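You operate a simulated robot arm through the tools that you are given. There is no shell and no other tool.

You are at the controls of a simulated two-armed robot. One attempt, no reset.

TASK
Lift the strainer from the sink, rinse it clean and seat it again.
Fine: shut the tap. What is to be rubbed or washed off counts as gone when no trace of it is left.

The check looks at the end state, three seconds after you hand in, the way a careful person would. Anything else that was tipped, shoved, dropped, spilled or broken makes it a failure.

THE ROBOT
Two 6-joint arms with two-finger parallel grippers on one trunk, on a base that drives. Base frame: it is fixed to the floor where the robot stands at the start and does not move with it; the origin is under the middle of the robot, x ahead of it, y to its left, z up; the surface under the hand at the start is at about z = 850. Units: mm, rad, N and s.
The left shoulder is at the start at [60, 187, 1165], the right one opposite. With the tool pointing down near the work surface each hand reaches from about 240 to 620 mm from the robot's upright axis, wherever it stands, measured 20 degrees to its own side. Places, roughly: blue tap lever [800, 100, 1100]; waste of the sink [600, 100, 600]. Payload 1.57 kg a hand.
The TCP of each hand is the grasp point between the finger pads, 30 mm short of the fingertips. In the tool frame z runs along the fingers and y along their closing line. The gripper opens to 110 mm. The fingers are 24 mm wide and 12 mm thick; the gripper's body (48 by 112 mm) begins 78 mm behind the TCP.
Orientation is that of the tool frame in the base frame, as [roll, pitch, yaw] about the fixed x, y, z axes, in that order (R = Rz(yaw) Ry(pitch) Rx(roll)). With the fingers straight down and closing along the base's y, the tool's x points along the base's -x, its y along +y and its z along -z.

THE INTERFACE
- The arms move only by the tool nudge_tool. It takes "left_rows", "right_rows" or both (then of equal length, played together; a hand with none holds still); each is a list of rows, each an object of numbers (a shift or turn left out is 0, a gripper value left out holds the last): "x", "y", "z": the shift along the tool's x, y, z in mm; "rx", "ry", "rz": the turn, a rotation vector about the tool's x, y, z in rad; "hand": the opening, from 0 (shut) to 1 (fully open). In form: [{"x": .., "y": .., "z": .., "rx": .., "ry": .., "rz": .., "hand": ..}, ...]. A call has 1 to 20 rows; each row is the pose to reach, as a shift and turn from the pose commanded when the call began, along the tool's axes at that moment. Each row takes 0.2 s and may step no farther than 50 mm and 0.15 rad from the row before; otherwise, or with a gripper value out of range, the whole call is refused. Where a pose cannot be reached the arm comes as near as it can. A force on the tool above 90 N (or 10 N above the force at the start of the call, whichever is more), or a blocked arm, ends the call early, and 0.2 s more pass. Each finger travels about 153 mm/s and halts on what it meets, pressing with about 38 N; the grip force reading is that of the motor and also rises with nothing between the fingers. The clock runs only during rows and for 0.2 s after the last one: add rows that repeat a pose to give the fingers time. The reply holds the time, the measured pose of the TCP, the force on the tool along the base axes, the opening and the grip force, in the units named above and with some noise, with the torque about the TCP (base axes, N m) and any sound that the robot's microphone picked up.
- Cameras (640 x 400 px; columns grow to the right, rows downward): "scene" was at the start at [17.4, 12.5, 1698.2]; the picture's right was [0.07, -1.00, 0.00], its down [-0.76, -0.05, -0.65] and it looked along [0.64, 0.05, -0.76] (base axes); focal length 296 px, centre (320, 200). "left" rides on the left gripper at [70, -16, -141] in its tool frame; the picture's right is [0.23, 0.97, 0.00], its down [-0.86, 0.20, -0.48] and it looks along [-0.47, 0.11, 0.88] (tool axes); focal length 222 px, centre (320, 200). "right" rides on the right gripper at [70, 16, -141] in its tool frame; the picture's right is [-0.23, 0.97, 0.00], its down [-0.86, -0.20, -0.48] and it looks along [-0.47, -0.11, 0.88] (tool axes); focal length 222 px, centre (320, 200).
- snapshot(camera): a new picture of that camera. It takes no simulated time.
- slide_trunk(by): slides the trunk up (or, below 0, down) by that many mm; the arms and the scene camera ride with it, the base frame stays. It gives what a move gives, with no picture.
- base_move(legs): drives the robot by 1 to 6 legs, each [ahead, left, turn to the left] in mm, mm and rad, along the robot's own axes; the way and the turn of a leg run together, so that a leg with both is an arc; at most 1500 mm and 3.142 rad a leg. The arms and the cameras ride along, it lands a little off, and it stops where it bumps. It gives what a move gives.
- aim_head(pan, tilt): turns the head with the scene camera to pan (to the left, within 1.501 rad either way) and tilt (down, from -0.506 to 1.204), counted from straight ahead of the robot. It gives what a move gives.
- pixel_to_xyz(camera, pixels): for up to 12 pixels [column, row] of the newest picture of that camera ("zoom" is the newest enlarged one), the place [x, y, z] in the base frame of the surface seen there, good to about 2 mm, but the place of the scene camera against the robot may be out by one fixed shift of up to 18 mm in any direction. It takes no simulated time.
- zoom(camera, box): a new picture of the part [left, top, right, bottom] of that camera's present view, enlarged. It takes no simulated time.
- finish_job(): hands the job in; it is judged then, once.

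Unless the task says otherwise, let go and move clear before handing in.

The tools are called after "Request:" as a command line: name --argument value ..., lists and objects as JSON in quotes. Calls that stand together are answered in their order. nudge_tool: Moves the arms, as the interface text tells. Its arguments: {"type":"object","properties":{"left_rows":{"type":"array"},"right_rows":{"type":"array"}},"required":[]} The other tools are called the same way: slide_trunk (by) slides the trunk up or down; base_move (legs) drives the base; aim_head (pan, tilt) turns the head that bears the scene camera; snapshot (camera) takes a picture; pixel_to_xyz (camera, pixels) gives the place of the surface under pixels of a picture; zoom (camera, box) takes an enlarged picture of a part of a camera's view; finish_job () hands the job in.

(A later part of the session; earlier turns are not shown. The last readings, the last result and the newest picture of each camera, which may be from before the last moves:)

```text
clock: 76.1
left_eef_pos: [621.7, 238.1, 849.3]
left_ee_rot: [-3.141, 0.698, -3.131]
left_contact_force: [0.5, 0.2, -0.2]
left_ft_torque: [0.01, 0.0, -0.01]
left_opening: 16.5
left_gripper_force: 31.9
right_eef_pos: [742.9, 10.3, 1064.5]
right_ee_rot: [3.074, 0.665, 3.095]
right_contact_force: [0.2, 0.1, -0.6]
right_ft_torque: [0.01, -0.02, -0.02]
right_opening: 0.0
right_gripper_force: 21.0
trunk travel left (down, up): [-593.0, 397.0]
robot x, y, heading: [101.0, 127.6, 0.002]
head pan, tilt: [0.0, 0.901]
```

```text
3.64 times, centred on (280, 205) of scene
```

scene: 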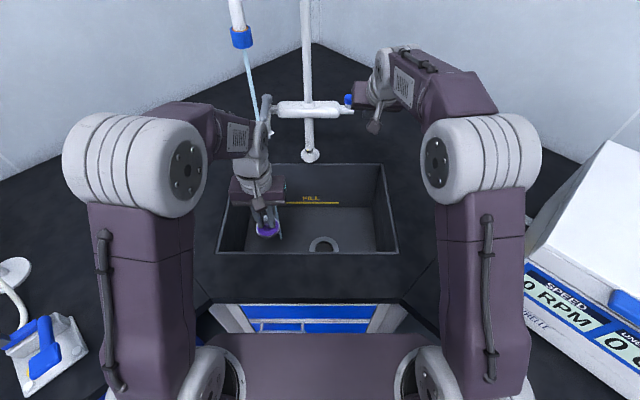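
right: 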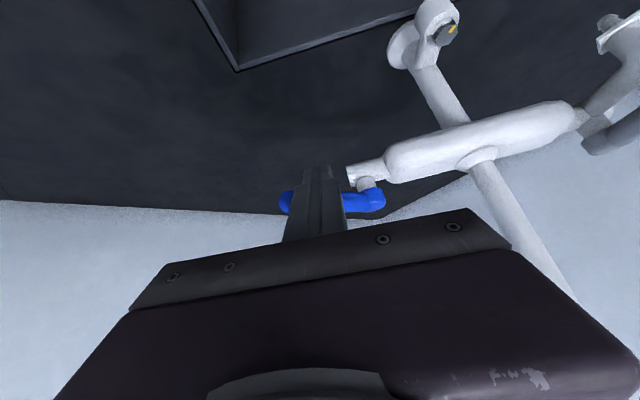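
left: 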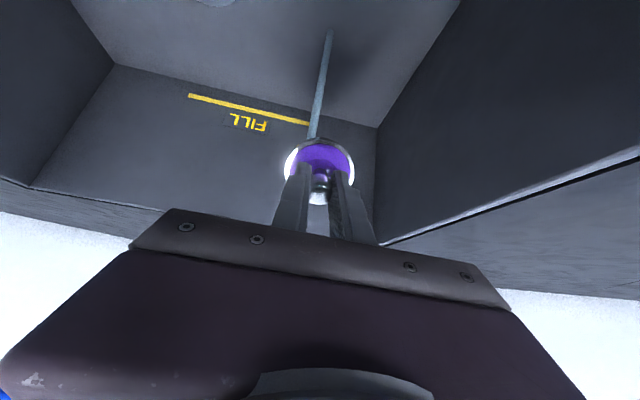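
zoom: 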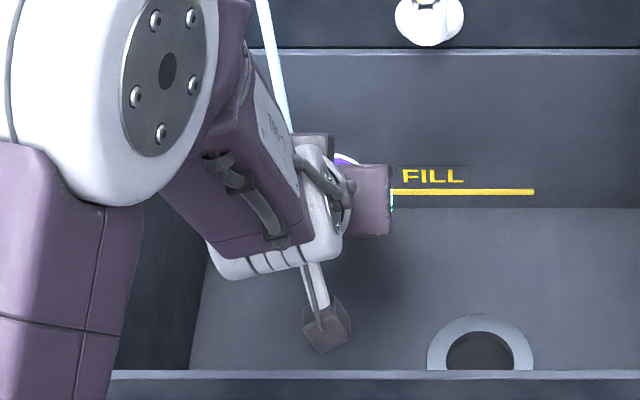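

The stream only grazes the rim. I'll shift 7 mm so it falls squarely on the purple at the right side, and dwell again.

Request:
nudge_tool --left_rows '[{"y": 4}, {"y": 7, "x": -2, "z": 2}, {"y": 7, "x": -2, "z": 2}, {"y": 7, "x": -2, "z": 2}, {"y": 7, "x": -2, "z": 2}, {"y": 7, "x": -2, "z": 2}, {"y": 7, "x": -2, "z": 2}, {"y": 7, "x": -2, "z": 2}]'

Request:
zoom --camera "left" --box '[260, 110, 380, 210]'

```text
clock: 77.9
left_eef_pos: [626.2, 245.1, 849.2]
left_ee_rot: [3.141, 0.699, -3.132]
left_contact_force: [0.1, 0.4, -1.1]
left_ft_torque: [0.02, 0.02, -0.01]
left_opening: 16.6
left_gripper_force: 31.8
right_eef_pos: [744.2, 10.3, 1064.5]
right_ee_rot: [3.073, 0.667, 3.095]
right_contact_force: [0.2, 0.0, 0.8]
right_ft_torque: [0.02, -0.03, 0.01]
right_opening: 0.2
right_gripper_force: 21.3
trunk travel left (down, up): [-593.0, 397.0]
robot x, y, heading: [102.2, 127.2, -0.0]
head pan, tilt: [0.0, 0.901]
```

```text
4.00 times, centred on (320, 160) of left
```

zoom: 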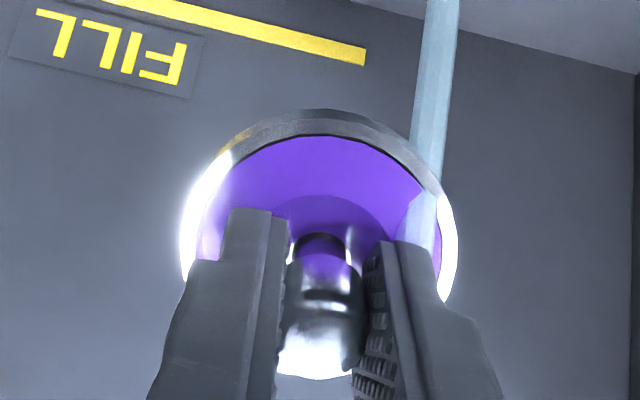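

The stream now lands on the face at zoom (425,190). I'll hold here for 4 s and compare the colour.

Request:
nudge_tool --left_rows '[{"y": 0}, {"y": 0}, {"y": 0}, {"y": 0}, {"y": 0}, {"y": 0}, {"y": 0}, {"y": 0}, {"y": 0}, {"y": 0}, {"y": 0}, {"y": 0}, {"y": 0}, {"y": 0}, {"y": 0}, {"y": 0}, {"y": 0}, {"y": 0}, {"y": 0}, {"y": -8}]'

Request:
zoom --camera "left" --box '[260, 110, 380, 210]'

```text
clock: 82.1
left_eef_pos: [625.5, 235.5, 848.8]
left_ee_rot: [-3.141, 0.699, -3.133]
left_contact_force: [-0.1, -0.8, -0.3]
left_ft_torque: [-0.01, 0.06, 0.0]
left_opening: 16.5
left_gripper_force: 31.4
right_eef_pos: [742.8, 10.1, 1064.6]
right_ee_rot: [3.073, 0.668, 3.092]
right_contact_force: [-0.1, 0.0, 0.5]
right_ft_torque: [-0.02, 0.0, -0.01]
right_opening: 0.2
right_gripper_force: 21.7
trunk travel left (down, up): [-593.0, 397.0]
robot x, y, heading: [99.0, 128.6, 0.002]
head pan, tilt: [0.0, 0.901]
```

```text
4.00 times, centred on (320, 160) of left
```

zoom: 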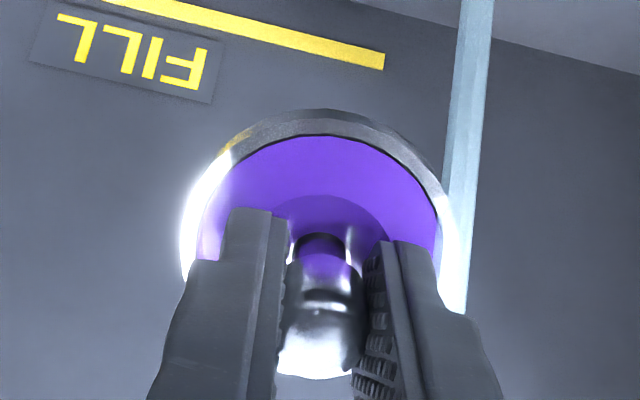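

That spot was probably shielded by the finger above it. The unshielded part is the upper/far half, so I'll sweep the strong stream there for a few seconds, then straighten and inspect it.

Request:
nudge_tool --left_rows '[{"x": 8, "z": -8, "y": 8}, {"x": 17, "z": -15.5, "y": 16}, {"x": 17, "z": -15.5, "y": 24}, {"x": 17, "z": -15.5, "y": 24}, {"x": 17, "z": -15.5, "y": 24}, {"x": 17, "z": -15.5, "y": 24}, {"x": 17, "z": -15.5, "y": 24}, {"x": 17, "z": -15.5, "y": 20}, {"x": 17, "z": -15.5, "y": 16}, {"x": 17, "z": -15.5, "y": 12}, {"x": 17, "z": -15.5, "y": 12}, {"x": 17, "z": -15.5, "y": 12}, {"x": 17, "z": -15.5, "y": 12}, {"x": 17, "z": -15.5, "y": 16}, {"x": 17, "z": -15.5, "y": 20}, {"x": 17, "z": -15.5, "y": 24}, {"x": 17, "z": -15.5, "y": 28}, {"x": 17, "z": -15.5, "y": 32}, {"x": 17, "z": -15.5, "y": 32}, {"x": 17, "z": -15.5, "y": 32}]'

Request:
zoom --camera "left" --box '[260, 110, 380, 210]'

Request:
zoom --camera "scene" --box '[230, 150, 330, 260]'

```text
clock: 86.3
left_eef_pos: [601.8, 263.2, 850.5]
left_ee_rot: [3.132, 0.698, -3.136]
left_contact_force: [-1.3, -0.4, 0.3]
left_ft_torque: [-0.03, 0.03, 0.0]
left_opening: 16.3
left_gripper_force: 32.1
left hand out of reach, approached as far as the arm can: row 18, 19, 20
right_eef_pos: [743.9, 9.7, 1064.8]
right_ee_rot: [3.071, 0.666, 3.094]
right_contact_force: [-0.7, -0.7, -0.2]
right_ft_torque: [0.01, -0.02, 0.02]
right_opening: 0.1
right_gripper_force: 20.8
trunk travel left (down, up): [-593.0, 397.0]
robot x, y, heading: [100.4, 126.6, 0.001]
head pan, tilt: [0.0, 0.901]
```

```text
4.00 times, centred on (320, 160) of left
```

zoom: 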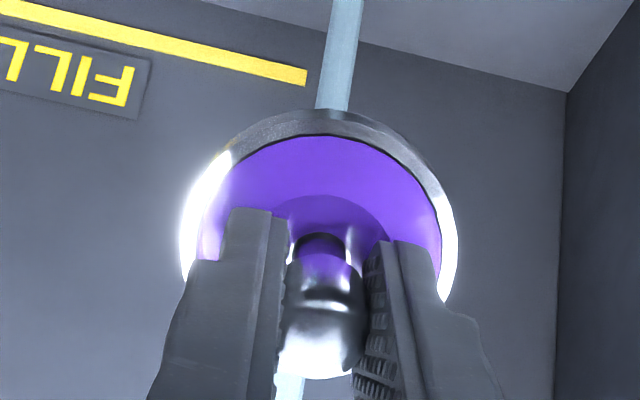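

```text
3.64 times, centred on (280, 205) of scene
```

zoom: 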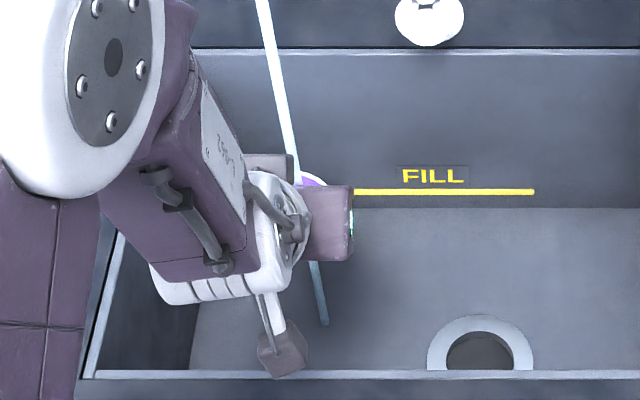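

The visible crescent near zoom (312,181) looks a bit lighter. I'll zoom right in on it.

Request:
zoom --camera "scene" --box '[300, 188, 324, 204]'

Request:
zoom --camera "scene" --box '[305, 190, 325, 206]'

Request:
zoom --camera "scene" --box '[270, 180, 300, 205]'

```text
16.00 times, centred on (312, 196) of scene
```

zoom: 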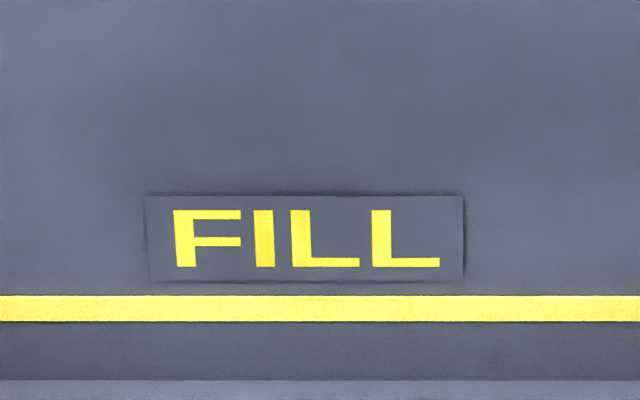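

```text
16.00 times, centred on (315, 198) of scene
```

zoom: 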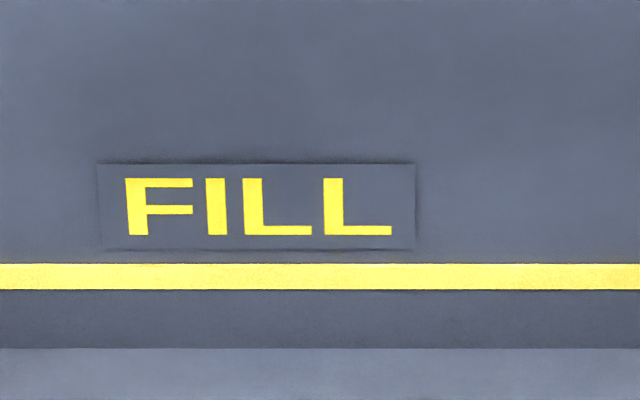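

```text
16.00 times, centred on (285, 192) of scene
```

zoom: 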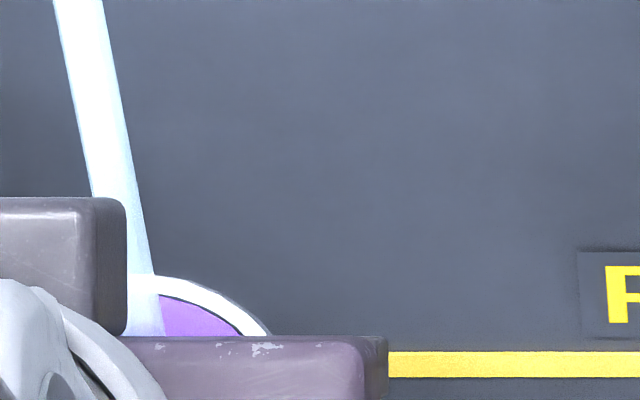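

The film next to the stream is a paler purple here, which suggests it's washing away. I'll back out and straighten up to inspect the whole plate.

Request:
nudge_tool --left_rows '[{"x": 4, "z": -16, "ry": 0.06}, {"x": 8, "z": -34, "ry": 0.14}, {"x": 12, "z": -50, "ry": 0.24}, {"x": 14, "z": -66, "ry": 0.34}, {"x": 14, "z": -80, "ry": 0.44}, {"x": 14, "z": -92, "ry": 0.54}, {"x": 14, "z": -102, "ry": 0.62}, {"x": 14, "z": -110, "ry": 0.7}]'

Request:
zoom --camera "scene" --box '[240, 200, 300, 250]'

Request:
zoom --camera "left" --box '[260, 110, 380, 210]'

```text
clock: 88.1
left_eef_pos: [521.1, 261.5, 925.2]
left_ee_rot: [-3.14, -0.004, -3.133]
left_contact_force: [-0.6, 0.0, -1.0]
left_ft_torque: [0.01, -0.05, 0.04]
left_opening: 16.4
left_gripper_force: 32.2
left hand out of reach, approached as far as the arm can: row 3, 4, 5
right_eef_pos: [744.9, 10.1, 1065.7]
right_ee_rot: [3.073, 0.666, 3.094]
right_contact_force: [-0.2, -0.3, 0.5]
right_ft_torque: [0.02, -0.04, -0.02]
right_opening: 0.0
right_gripper_force: 21.2
trunk travel left (down, up): [-593.0, 397.0]
robot x, y, heading: [99.9, 129.5, -0.0]
head pan, tilt: [0.0, 0.901]
```

```text
8.00 times, centred on (270, 225) of scene
```

zoom: 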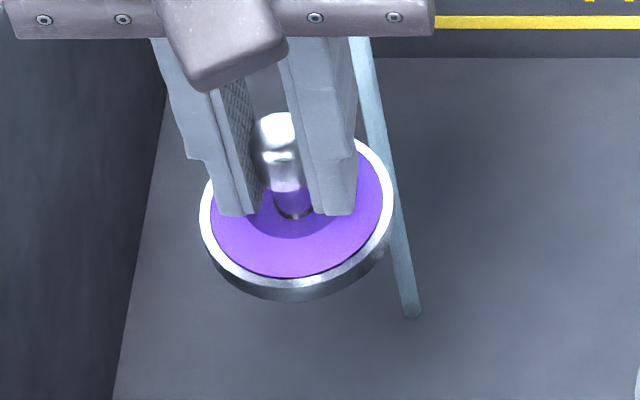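

```text
4.00 times, centred on (320, 160) of left
```

zoom: 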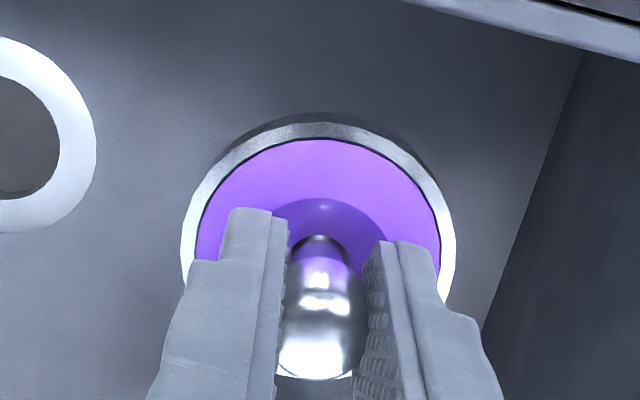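

The swept area is hidden behind the fingers from both cameras. I'll spin the gripper 90° about its own axis to expose the rinsed part.

Request:
nudge_tool --left_rows '[{"rz": 0.14}, {"rz": 0.28}, {"rz": 0.42}, {"rz": 0.56}, {"rz": 0.7}, {"rz": 0.84}, {"rz": 0.98}, {"rz": 1.12}, {"rz": 1.26}, {"rz": 1.4}, {"rz": 1.54}]'

Request:
snapshot --camera "scene"

Request:
zoom --camera "scene" --box '[230, 180, 310, 250]'

Request:
snapshot --camera "left"

```text
clock: 90.5
left_eef_pos: [520.0, 263.3, 926.8]
left_ee_rot: [-3.138, -0.001, 1.61]
left_contact_force: [0.3, -0.6, -1.3]
left_ft_torque: [0.0, 0.0, 0.01]
left_opening: 16.6
left_gripper_force: 31.6
right_eef_pos: [744.4, 10.8, 1064.9]
right_ee_rot: [3.073, 0.667, 3.093]
right_contact_force: [-0.3, 0.5, 0.6]
right_ft_torque: [-0.02, 0.01, 0.02]
right_opening: 0.0
right_gripper_force: 20.8
trunk travel left (down, up): [-593.0, 397.0]
robot x, y, heading: [98.5, 133.1, -0.001]
head pan, tilt: [0.0, 0.901]
```

```text
taken
```

scene: 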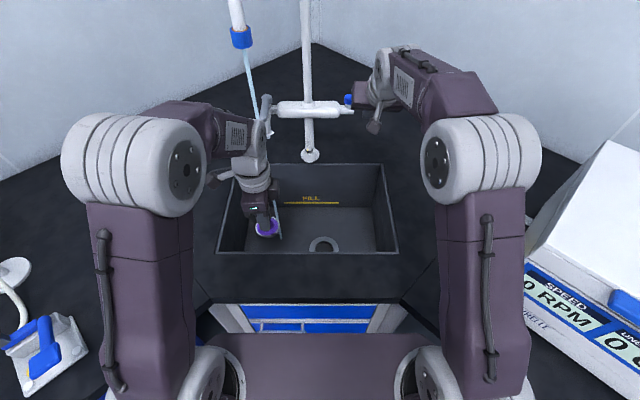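

```text
5.71 times, centred on (270, 215) of scene
```

zoom: 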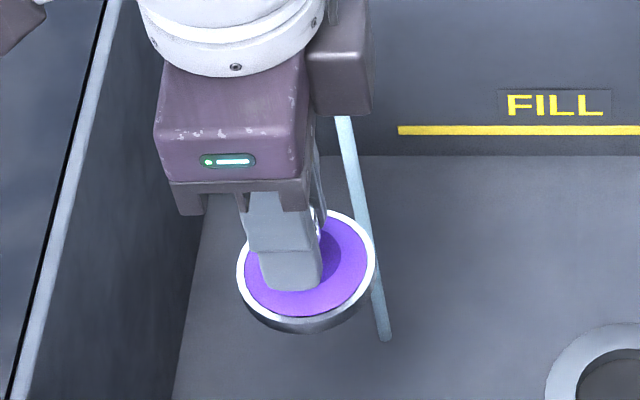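

```text
taken
```

left: 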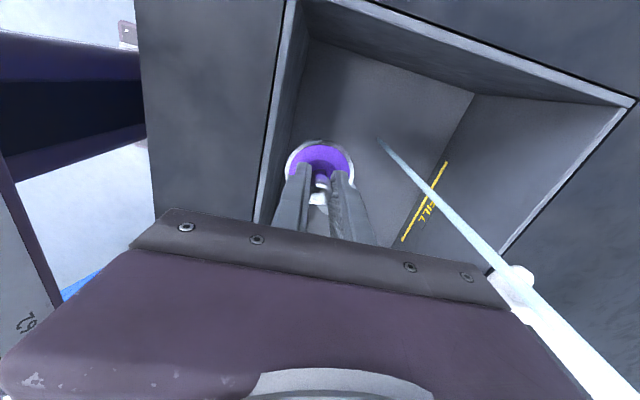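

The previously rinsed side (now toward image right, zoom (350,250)) still looks purple. I'll zoom closely for any sign of fading.

Request:
zoom --camera "scene" --box '[252, 212, 286, 242]'

Request:
zoom --camera "left" --box '[270, 125, 370, 205]'

```text
13.33 times, centred on (269, 227) of scene
```

zoom: 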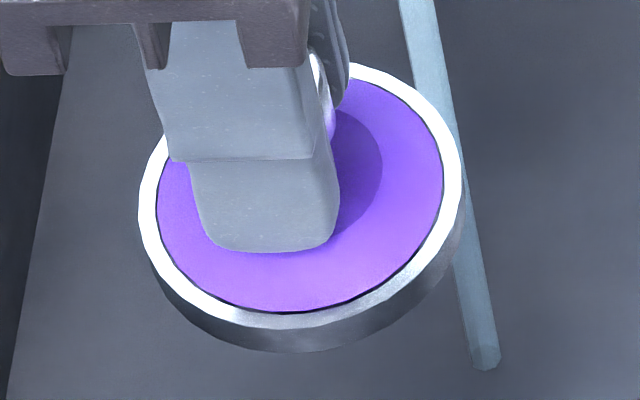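

```text
5.00 times, centred on (320, 165) of left
```

zoom: 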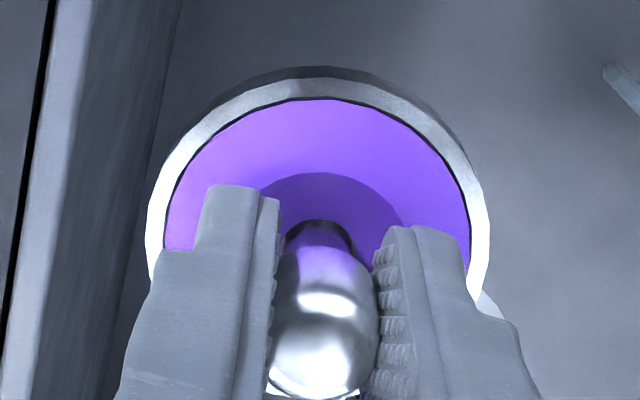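

The film is still intact after side-on rinsing. I'll try putting the strainer's centre exactly on the stream axis, lower inside the sink with the tool upright, and see if that has any effect.

Request:
nudge_tool --left_rows '[{"y": 20, "z": 20}, {"y": 45, "z": 45}, {"y": 70, "z": 72}, {"y": 95, "z": 100}, {"y": 112, "z": 125}, {"y": 118, "x": -3, "z": 147}, {"y": 118, "x": -3, "z": 147}, {"y": 118, "x": -3, "z": 147}, {"y": 118, "x": -3, "z": 147}, {"y": 118, "x": -3, "z": 147}, {"y": 118, "x": -3, "z": 147}, {"y": 118, "x": -3, "z": 147}, {"y": 118, "x": -3, "z": 147}, {"y": 118, "x": -3, "z": 147}, {"y": 118, "x": -3, "z": 147}, {"y": 118, "x": -3, "z": 147}]'

Request:
snapshot --camera "scene"

Request:
zoom --camera "left" --box '[270, 125, 370, 205]'

Request:
zoom --camera "scene" --box '[220, 150, 320, 250]'

```text
clock: 93.9
left_eef_pos: [637.6, 265.1, 779.5]
left_ee_rot: [-3.141, 0.001, 1.611]
left_contact_force: [-0.7, -0.2, -1.5]
left_ft_torque: [0.01, 0.03, 0.01]
left_opening: 16.4
left_gripper_force: 31.8
right_eef_pos: [744.5, 8.8, 1064.8]
right_ee_rot: [3.075, 0.668, 3.093]
right_contact_force: [-0.1, 0.0, 0.8]
right_ft_torque: [-0.01, -0.03, 0.05]
right_opening: 0.0
right_gripper_force: 21.4
trunk travel left (down, up): [-593.0, 397.0]
robot x, y, heading: [103.1, 129.7, 0.002]
head pan, tilt: [0.0, 0.901]
```

```text
taken
```

scene: 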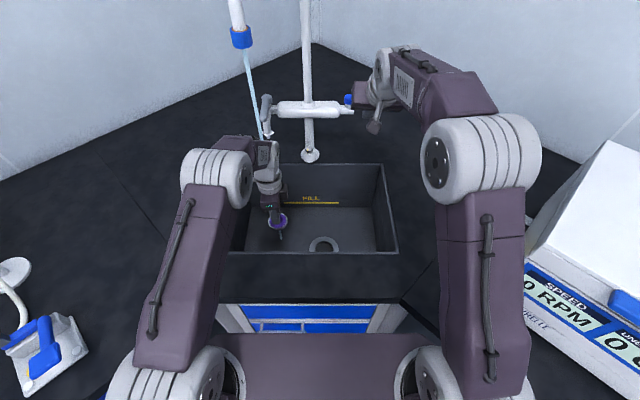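

```text
5.00 times, centred on (320, 165) of left
```

zoom: 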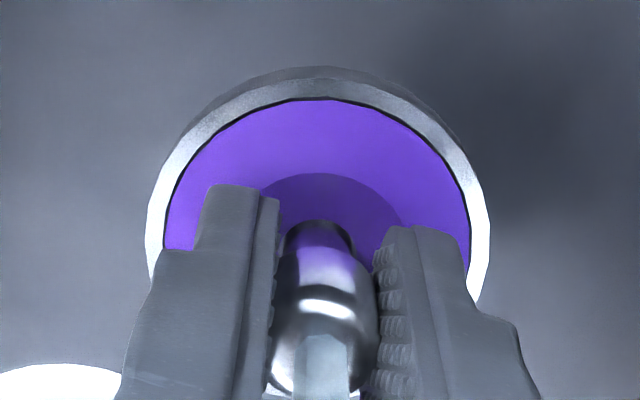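

```text
4.00 times, centred on (270, 200) of scene
```

zoom: 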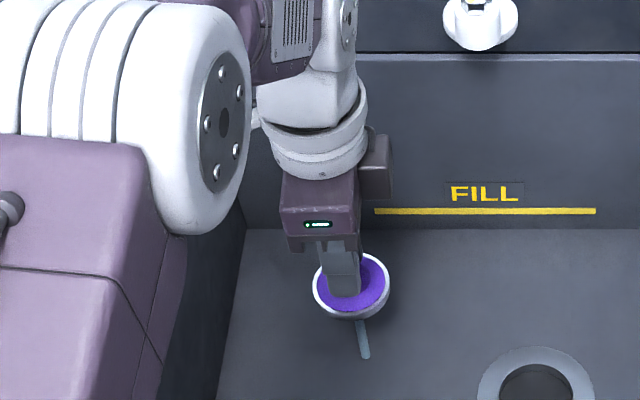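

The stream passes straight over the knob, but there's still no obvious change, so the rinse may simply be slow or need full coverage. I'll open the tap nearly fully for a wider stream.

Request:
nudge_tool --right_rows '[{"y": -5, "x": -4, "z": 3}, {"y": -9, "x": -8, "z": 6}, {"y": -13, "x": -12, "z": 9}, {"y": -16, "x": -16, "z": 12}, {"y": -18, "x": -20, "z": 15}]'

Request:
snapshot --camera "scene"

Request:
zoom --camera "scene" --box '[220, 150, 320, 250]'

Request:
snapshot --camera "right"

```text
clock: 95.1
left_eef_pos: [637.9, 263.6, 778.9]
left_ee_rot: [-3.139, 0.0, 1.612]
left_contact_force: [0.1, 0.7, -0.2]
left_ft_torque: [0.01, 0.01, -0.02]
left_opening: 16.6
left_gripper_force: 31.9
right_eef_pos: [769.9, -9.1, 1063.9]
right_ee_rot: [3.076, 0.666, 3.094]
right_contact_force: [-0.5, 0.7, -1.3]
right_ft_torque: [0.03, 0.06, -0.01]
right_opening: 0.0
right_gripper_force: 21.3
trunk travel left (down, up): [-593.0, 397.0]
robot x, y, heading: [99.1, 127.6, -0.001]
head pan, tilt: [0.0, 0.901]
```

```text
taken
```

scene: 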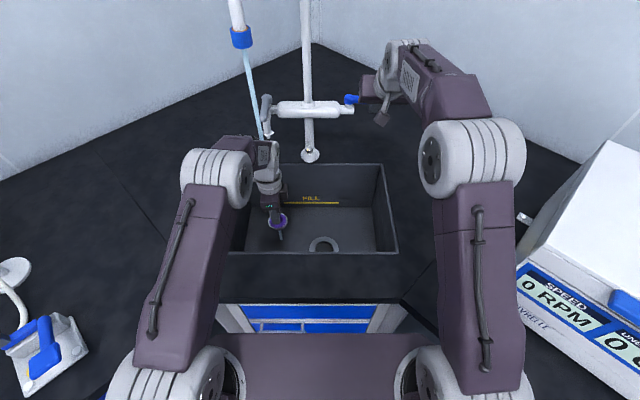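

```text
4.00 times, centred on (270, 200) of scene
```

zoom: 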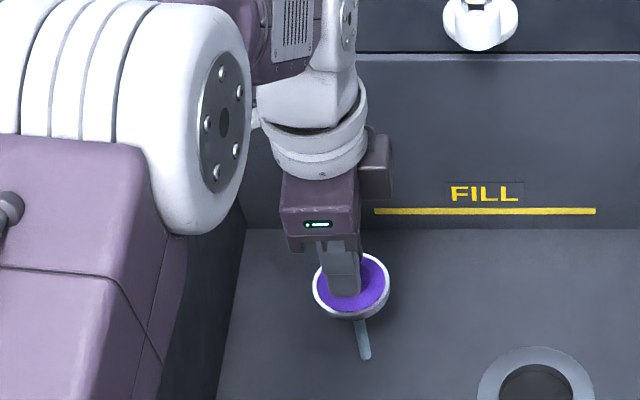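

```text
taken
```

right: 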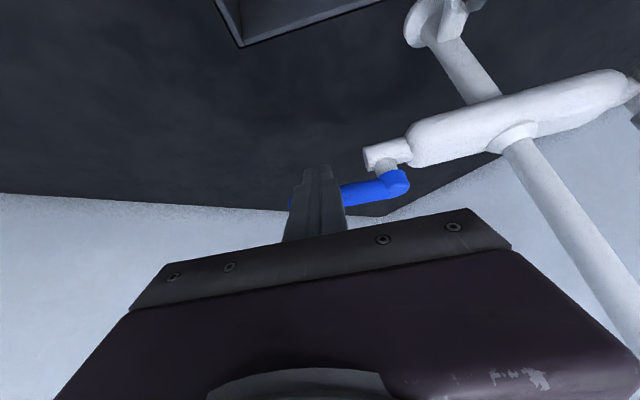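

The lever is nearly fully open. Now I'll tilt forward again in this rotated grip, ready to spin the strainer about its own axis so that every part of the film passes through the stream on its upper side.

Request:
nudge_tool --left_rows '[{"z": -15, "y": -14}, {"z": -30, "y": -26, "rx": -0.12}, {"z": -42, "y": -34, "rx": -0.26}, {"z": -54, "y": -38, "rx": -0.4}, {"z": -62, "y": -38, "rx": -0.54}, {"z": -66, "y": -37, "x": -4, "rx": -0.68}, {"z": -66, "y": -37, "x": -4, "rx": -0.7}, {"z": -66, "y": -37, "x": -4, "rx": -0.7}]'

Request:
snapshot --camera "left"

Request:
snapshot --camera "scene"

Request:
zoom --camera "scene" --box '[230, 150, 330, 250]'

```text
clock: 96.9
left_eef_pos: [602.2, 258.3, 844.9]
left_ee_rot: [2.439, -0.001, 1.611]
left_contact_force: [0.4, -0.6, -1.1]
left_ft_torque: [0.02, -0.01, 0.01]
left_opening: 16.3
left_gripper_force: 31.8
left hand out of reach, approached as far as the arm can: row 4, 5, 6
right_eef_pos: [770.2, -9.0, 1064.0]
right_ee_rot: [3.072, 0.666, 3.094]
right_contact_force: [0.4, 0.3, 0.4]
right_ft_torque: [-0.01, 0.03, 0.0]
right_opening: 0.1
right_gripper_force: 21.2
trunk travel left (down, up): [-593.0, 397.0]
robot x, y, heading: [99.3, 131.6, -0.002]
head pan, tilt: [0.0, 0.901]
```

```text
taken
```

left: 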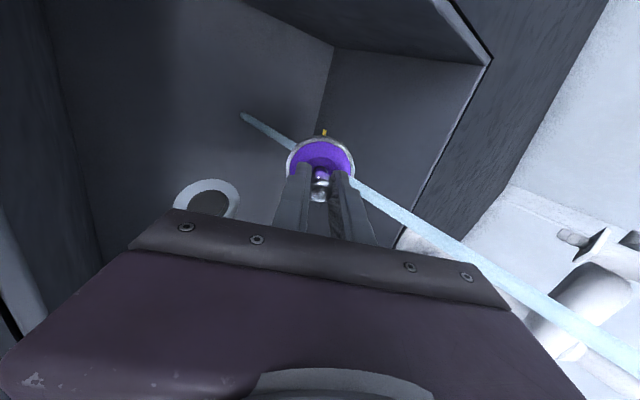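

```text
taken
```

scene: 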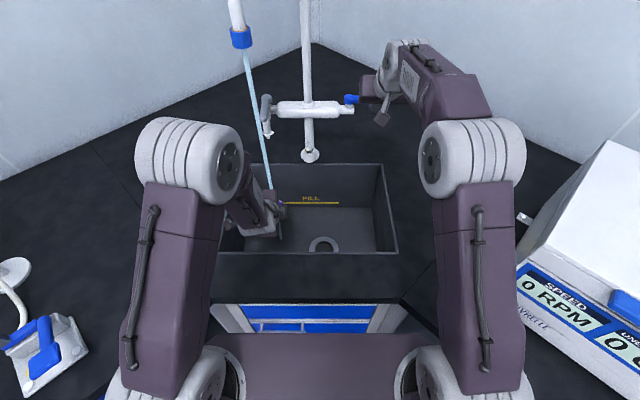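

```text
4.00 times, centred on (280, 200) of scene
```

zoom: 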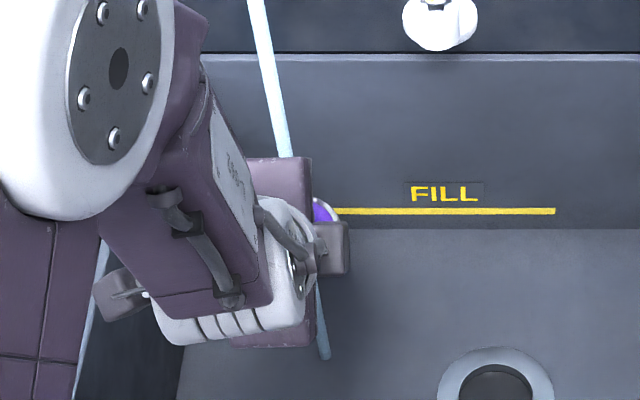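

From this side camera I can see the stream meet the plate near (350,178). I'll zoom to check the contact point.

Request:
zoom --camera "left" --box '[250, 110, 390, 220]'

```text
3.64 times, centred on (320, 165) of left
```

zoom: 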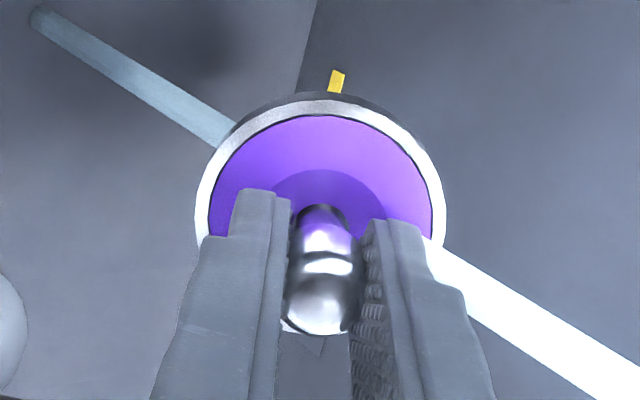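

The stream hits the plate at its upper edge, next to the finger. I'll now spin about the tool axis while it runs over the film.

Request:
nudge_tool --left_rows '[{"rz": 0.14}, {"rz": 0.28}, {"rz": 0.42}, {"rz": 0.56}, {"rz": 0.7}, {"rz": 0.84}, {"rz": 0.98}, {"rz": 1.12}, {"rz": 1.26}, {"rz": 1.4}, {"rz": 1.54}]'

Request:
snapshot --camera "left"

Request:
zoom --camera "left" --box '[250, 110, 390, 220]'

Request:
zoom --camera "scene" --box '[230, 150, 330, 250]'

```text
clock: 99.3
left_eef_pos: [601.8, 260.1, 844.6]
left_ee_rot: [3.119, -0.698, 0.08]
left_contact_force: [0.0, 0.1, -0.9]
left_ft_torque: [0.0, 0.01, 0.01]
left_opening: 16.5
left_gripper_force: 31.3
right_eef_pos: [769.3, -8.1, 1064.1]
right_ee_rot: [3.074, 0.668, 3.097]
right_contact_force: [0.7, 0.2, -0.2]
right_ft_torque: [0.01, -0.01, -0.01]
right_opening: 0.0
right_gripper_force: 21.5
trunk travel left (down, up): [-593.0, 397.0]
robot x, y, heading: [101.7, 132.7, -0.0]
head pan, tilt: [0.0, 0.901]
```

```text
taken
```

left: 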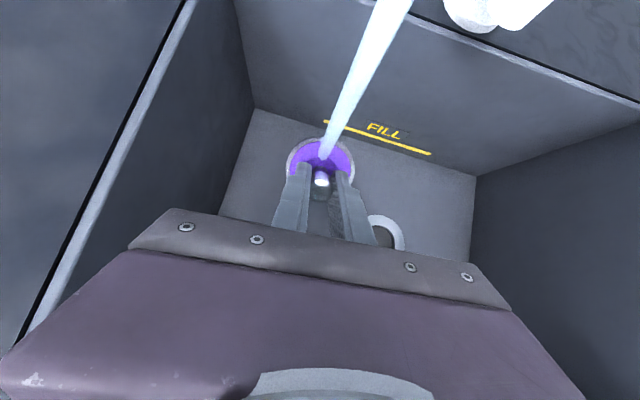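

```text
3.64 times, centred on (320, 165) of left
```

zoom: 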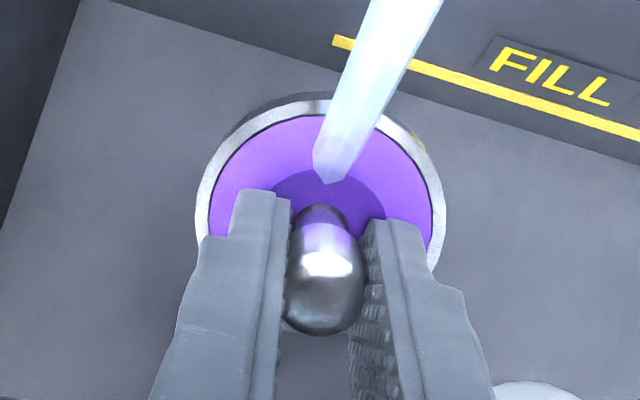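

```text
4.00 times, centred on (280, 200) of scene
```

zoom: 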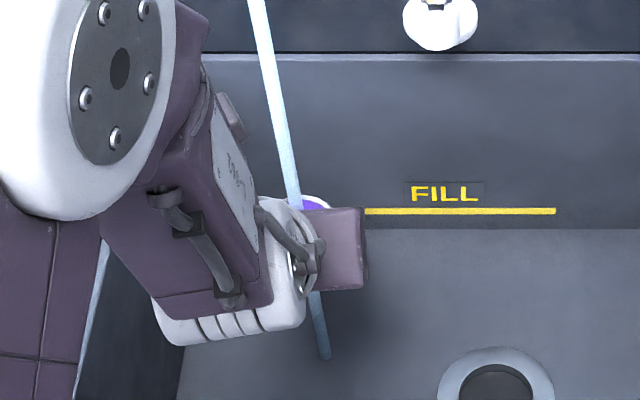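

This is an ideal view: the camera now sees the stream land directly on the film at zoom (330,170). I'll hold here for 3 s and watch.

Request:
nudge_tool --left_rows '[{"z": 0}, {"z": 0}, {"z": 0}, {"z": 0}, {"z": 0}, {"z": 0}, {"z": 0}, {"z": 0}, {"z": 0}, {"z": 0}, {"z": 0}, {"z": 0}, {"z": 0}, {"z": 0}, {"z": 0}]'

Request:
zoom --camera "left" --box '[250, 110, 390, 220]'

```text
clock: 102.5
left_eef_pos: [602.0, 259.4, 844.7]
left_ee_rot: [3.116, -0.699, 0.078]
left_contact_force: [-0.5, -1.0, -1.0]
left_ft_torque: [-0.02, 0.03, 0.0]
left_opening: 16.7
left_gripper_force: 32.1
right_eef_pos: [769.7, -7.2, 1064.4]
right_ee_rot: [3.074, 0.666, 3.096]
right_contact_force: [-0.3, -0.8, -0.3]
right_ft_torque: [-0.03, 0.02, 0.0]
right_opening: 0.1
right_gripper_force: 21.5
trunk travel left (down, up): [-593.0, 397.0]
robot x, y, heading: [98.6, 128.4, -0.0]
head pan, tilt: [0.0, 0.901]
```

```text
3.64 times, centred on (320, 165) of left
```

zoom: 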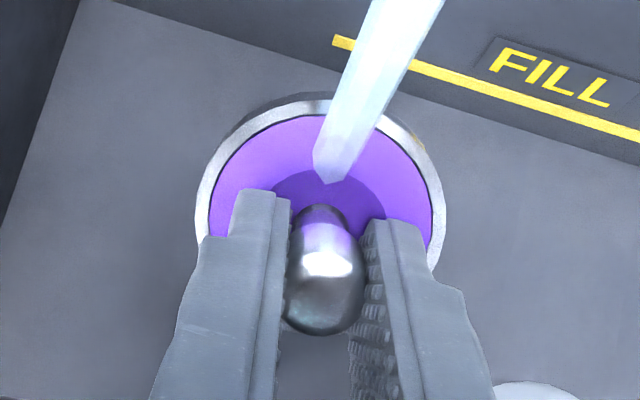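

It looks marginally paler. I'll keep rinsing for another 4 s with small sweeps to see if the trend continues.

Request:
nudge_tool --left_rows '[{"y": 3}, {"y": 6}, {"y": 9}, {"y": 12}, {"y": 12}, {"y": 9}, {"y": 6}, {"y": 3}, {"y": 0}, {"y": -3}, {"y": -6}, {"y": -9}, {"y": -12}, {"y": -12}, {"y": -9}, {"y": -6}, {"y": -3}, {"y": 0}, {"y": 0}, {"y": 0}]'

Request:
zoom --camera "left" --box '[250, 110, 390, 220]'

```text
clock: 106.7
left_eef_pos: [601.6, 258.6, 844.2]
left_ee_rot: [3.115, -0.699, 0.08]
left_contact_force: [0.2, -0.2, -0.7]
left_ft_torque: [-0.01, 0.02, -0.02]
left_opening: 16.5
left_gripper_force: 31.6
right_eef_pos: [769.0, -8.7, 1065.6]
right_ee_rot: [3.074, 0.668, 3.095]
right_contact_force: [0.7, 0.0, -1.1]
right_ft_torque: [-0.01, 0.03, 0.0]
right_opening: 0.0
right_gripper_force: 21.4
trunk travel left (down, up): [-593.0, 397.0]
robot x, y, heading: [99.3, 132.2, -0.0]
head pan, tilt: [0.0, 0.901]
```

```text
3.64 times, centred on (320, 165) of left
```

zoom: 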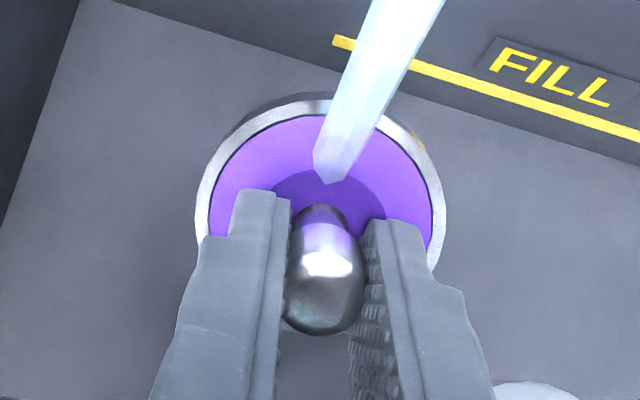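

To compare colours more reliably I'll zoom into one tiny flat patch of film, keep rinsing, and look at the same patch again.

Request:
zoom --camera "left" --box '[294, 146, 306, 154]'

Request:
nudge_tool --left_rows '[{"z": 0}, {"z": 0}, {"z": 0}, {"z": 0}, {"z": 0}, {"z": 0}, {"z": 0}, {"z": 0}, {"z": 0}, {"z": 0}, {"z": 0}, {"z": 0}, {"z": 0}, {"z": 0}, {"z": 0}, {"z": 0}, {"z": 0}, {"z": 0}, {"z": 0}, {"z": 0}]'

Request:
zoom --camera "left" --box '[294, 146, 306, 154]'

Request:
zoom --camera "left" --box '[280, 130, 360, 190]'

```text
16.00 times, centred on (300, 150) of left
```

zoom: 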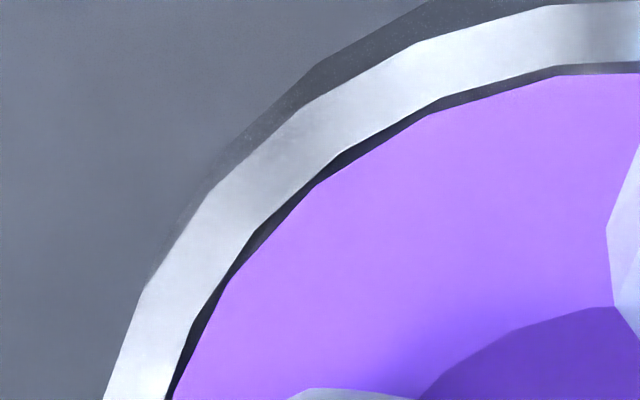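

```text
clock: 110.9
left_eef_pos: [602.4, 259.6, 844.1]
left_ee_rot: [3.117, -0.699, 0.08]
left_contact_force: [-0.4, -0.7, -0.9]
left_ft_torque: [-0.02, -0.01, -0.01]
left_opening: 16.5
left_gripper_force: 32.1
right_eef_pos: [770.0, -7.3, 1064.5]
right_ee_rot: [3.074, 0.667, 3.094]
right_contact_force: [0.0, 0.1, -0.3]
right_ft_torque: [0.0, 0.01, -0.04]
right_opening: 0.1
right_gripper_force: 21.2
trunk travel left (down, up): [-593.0, 397.0]
robot x, y, heading: [98.1, 130.7, 0.001]
head pan, tilt: [0.0, 0.901]
```

```text
16.00 times, centred on (300, 150) of left
```

zoom: 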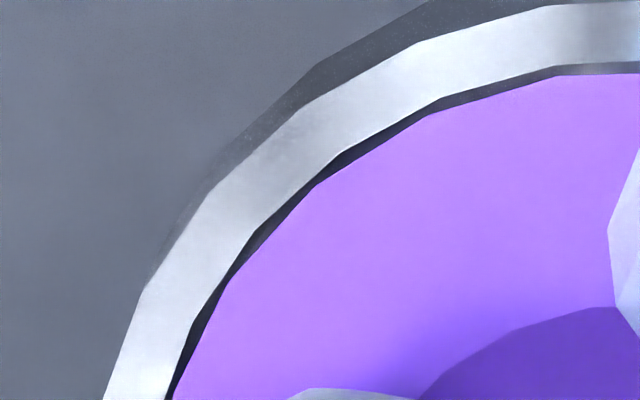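

```text
6.67 times, centred on (320, 160) of left
```

zoom: 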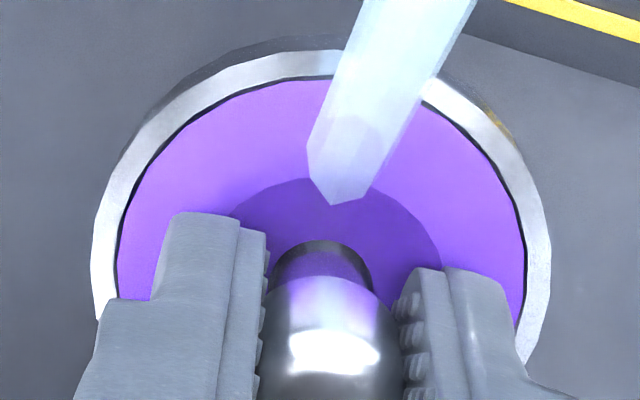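

The patch is unchanged. I'll slide the strainer out of the stream and look at the exact spot where the water was landing.

Request:
nudge_tool --left_rows '[{"x": -8, "z": -6}, {"x": -16, "z": -12}, {"x": -26, "z": -20}, {"x": -36, "z": -28}, {"x": -36, "z": -28}]'

Request:
snapshot --camera "left"

Request:
zoom --camera "left" --box '[280, 130, 360, 190]'

```text
clock: 112.1
left_eef_pos: [555.7, 256.7, 842.9]
left_ee_rot: [3.115, -0.699, 0.081]
left_contact_force: [1.3, 0.1, -0.9]
left_ft_torque: [0.01, 0.01, 0.0]
left_opening: 16.4
left_gripper_force: 31.6
right_eef_pos: [771.1, -8.2, 1065.3]
right_ee_rot: [3.075, 0.667, 3.095]
right_contact_force: [0.1, 0.2, -0.8]
right_ft_torque: [-0.01, -0.03, 0.01]
right_opening: 0.0
right_gripper_force: 21.4
trunk travel left (down, up): [-593.0, 397.0]
robot x, y, heading: [99.7, 130.8, 0.002]
head pan, tilt: [0.0, 0.901]
```

```text
taken
```

left: 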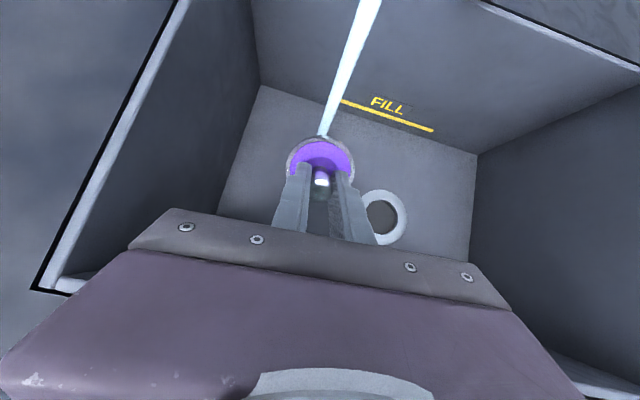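

```text
6.67 times, centred on (320, 160) of left
```

zoom: 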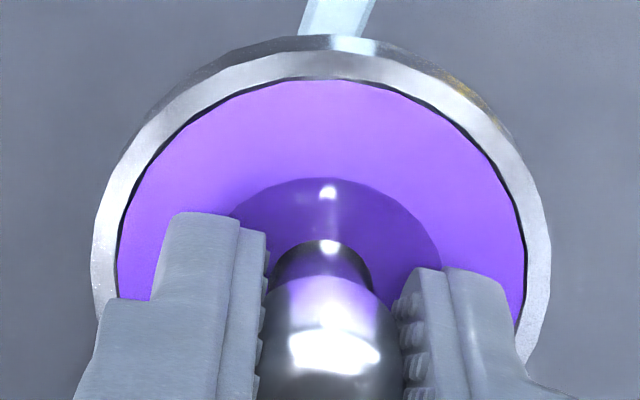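

The film is uniform and unmarked where the stream hit; only the inner dome is bare chrome. Perhaps the strainer's centre must be on the stream axis. I'll put it there with the tilt kept, hold, and recheck.

Request:
nudge_tool --left_rows '[{"x": 12, "z": 10}, {"x": 24, "z": 20}, {"x": 36, "z": 30}, {"x": 46, "z": 38.6}, {"x": 46, "z": 38.6}, {"x": 46, "z": 38.6}, {"x": 46, "z": 38.6}, {"x": 46, "z": 38.6}, {"x": 46, "z": 38.6}, {"x": 46, "z": 38.6}, {"x": 46, "z": 38.6}, {"x": 46, "z": 38.6}, {"x": 46, "z": 38.6}, {"x": 46, "z": 38.6}, {"x": 46, "z": 38.6}, {"x": 46, "z": 38.6}, {"x": 46, "z": 38.6}, {"x": 46, "z": 38.6}, {"x": 46, "z": 38.6}, {"x": 46, "z": 38.6}]'

Request:
zoom --camera "left" --box '[280, 130, 360, 190]'

Request:
snapshot --camera "left"

```text
clock: 116.3
left_eef_pos: [616.9, 260.1, 842.7]
left_ee_rot: [3.115, -0.698, 0.08]
left_contact_force: [0.1, 0.4, -0.8]
left_ft_torque: [0.01, 0.02, -0.01]
left_opening: 16.4
left_gripper_force: 31.9
right_eef_pos: [770.6, -7.8, 1065.4]
right_ee_rot: [3.072, 0.668, 3.094]
right_contact_force: [-0.7, -0.2, 0.1]
right_ft_torque: [-0.01, -0.03, 0.03]
right_opening: 0.0
right_gripper_force: 20.9
trunk travel left (down, up): [-593.0, 397.0]
robot x, y, heading: [100.7, 129.0, -0.002]
head pan, tilt: [0.0, 0.901]
```

```text
6.67 times, centred on (320, 160) of left
```

zoom: 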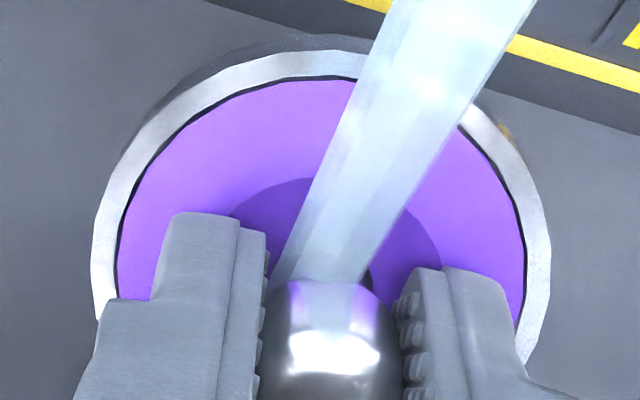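

```text
taken
```

left: 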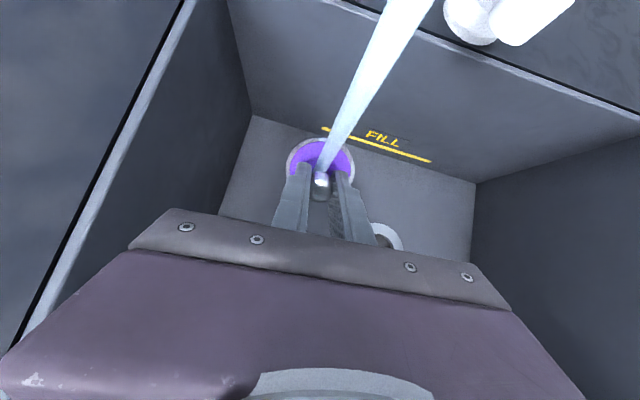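

Request:
zoom --camera "left" --box '[294, 146, 306, 154]'

Request:
zoom --camera "scene" --box '[215, 120, 345, 255]'

```text
16.00 times, centred on (300, 150) of left
```

zoom: 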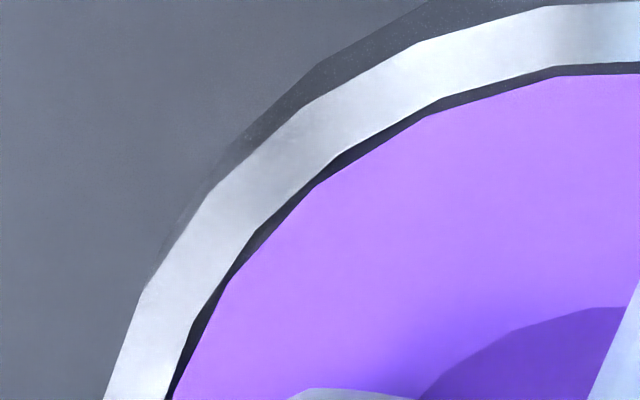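

```text
2.96 times, centred on (280, 188) of scene
```

zoom: 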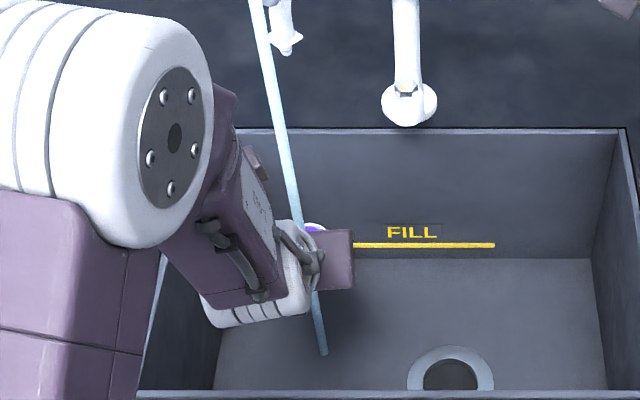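

There's still no change. I'll open the tap all the way to its stop in case the flow matters, with the strainer kept in the stream.

Request:
nudge_tool --right_rows '[{"y": -2, "x": -4, "z": 3}, {"y": -4, "x": -8, "z": 6}, {"y": -6, "x": -11, "z": 9}, {"y": -7, "x": -14, "z": 11}, {"y": -7, "x": -16, "z": 13}]'

Request:
snapshot --camera "right"

Request:
zoom --camera "left" --box '[280, 130, 360, 190]'

```text
clock: 117.5
left_eef_pos: [611.2, 261.4, 845.7]
left_ee_rot: [3.115, -0.705, 0.084]
left_contact_force: [-0.5, -0.2, 0.0]
left_ft_torque: [0.0, 0.0, -0.01]
left_opening: 16.6
left_gripper_force: 31.7
right_eef_pos: [780.6, -11.3, 1064.3]
right_ee_rot: [3.077, 0.657, 3.099]
right_contact_force: [-39.2, 10.6, -12.4]
right_ft_torque: [0.52, 0.93, 0.7]
right_opening: 0.0
right_gripper_force: 21.5
trunk travel left (down, up): [-593.0, 397.0]
robot x, y, heading: [98.2, 130.6, -0.001]
head pan, tilt: [0.0, 0.901]
```

```text
taken
```

right: 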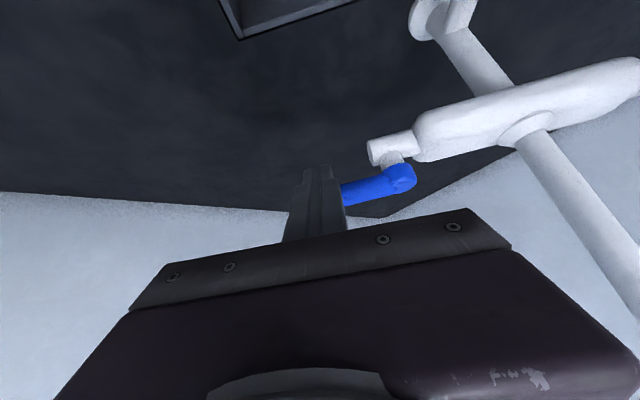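

```text
6.67 times, centred on (320, 160) of left
```

zoom: 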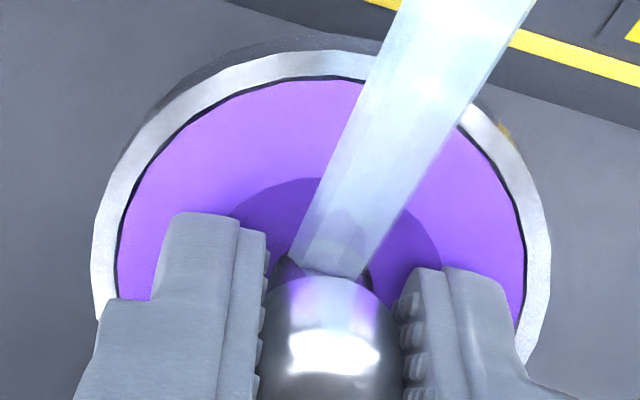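

The lever is at its stop (39 N). I'll back the finger off slightly, shift the strainer so the full-flow stream lands on the film ring, and wait 3 s.

Request:
nudge_tool --right_rows '[{"x": 5, "z": -4, "y": 3}, {"x": 10, "z": -8, "y": 6}, {"x": 14, "z": -11, "y": 10}, {"x": 14, "z": -11, "y": 10}, {"x": 14, "z": -11, "y": 10}, {"x": 14, "z": -11, "y": 10}, {"x": 14, "z": -11, "y": 10}, {"x": 14, "z": -11, "y": 10}, {"x": 14, "z": -11, "y": 10}, {"x": 14, "z": -11, "y": 10}, {"x": 14, "z": -11, "y": 10}, {"x": 14, "z": -11, "y": 10}, {"x": 14, "z": -11, "y": 10}, {"x": 14, "z": -11, "y": 10}, {"x": 14, "z": -11, "y": 10}]' --left_rows '[{"x": -4, "z": -3}, {"x": -10, "z": -8}, {"x": -14, "z": -12}, {"x": -14, "z": -12}, {"x": -14, "z": -12}, {"x": -14, "z": -12}, {"x": -14, "z": -12}, {"x": -14, "z": -12}, {"x": -14, "z": -12}, {"x": -14, "z": -12}, {"x": -14, "z": -12}, {"x": -14, "z": -12}, {"x": -14, "z": -12}, {"x": -14, "z": -12}, {"x": -14, "z": -12}]'

Request:
zoom --camera "left" --box '[280, 130, 360, 190]'

Request:
zoom --camera "left" --box '[294, 146, 306, 154]'

```text
clock: 120.7
left_eef_pos: [599.1, 259.1, 843.3]
left_ee_rot: [3.115, -0.697, 0.081]
left_contact_force: [0.1, -0.3, -1.2]
left_ft_torque: [0.04, 0.04, 0.0]
left_opening: 16.8
left_gripper_force: 31.8
right_eef_pos: [772.8, -5.5, 1064.7]
right_ee_rot: [3.074, 0.668, 3.094]
right_contact_force: [0.2, 0.4, 0.2]
right_ft_torque: [0.0, 0.01, -0.01]
right_opening: 0.0
right_gripper_force: 21.0
trunk travel left (down, up): [-593.0, 397.0]
robot x, y, heading: [100.3, 131.9, -0.0]
head pan, tilt: [0.0, 0.901]
```

```text
6.67 times, centred on (320, 160) of left
```

zoom: 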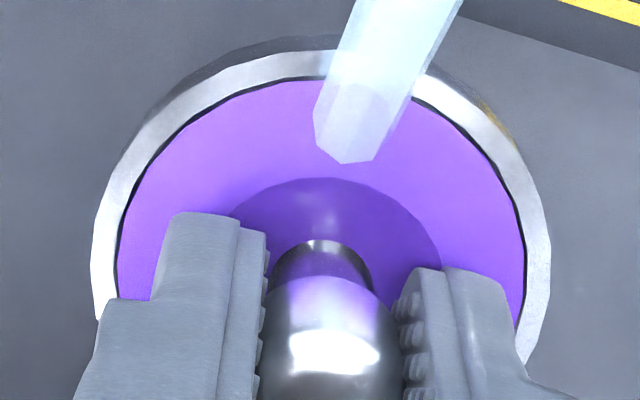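

```text
16.00 times, centred on (300, 150) of left
```

zoom: 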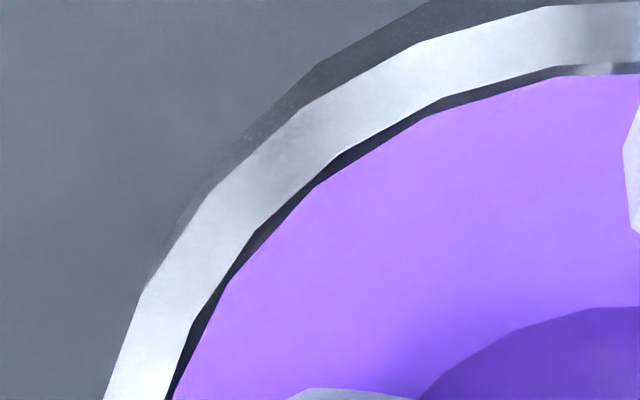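

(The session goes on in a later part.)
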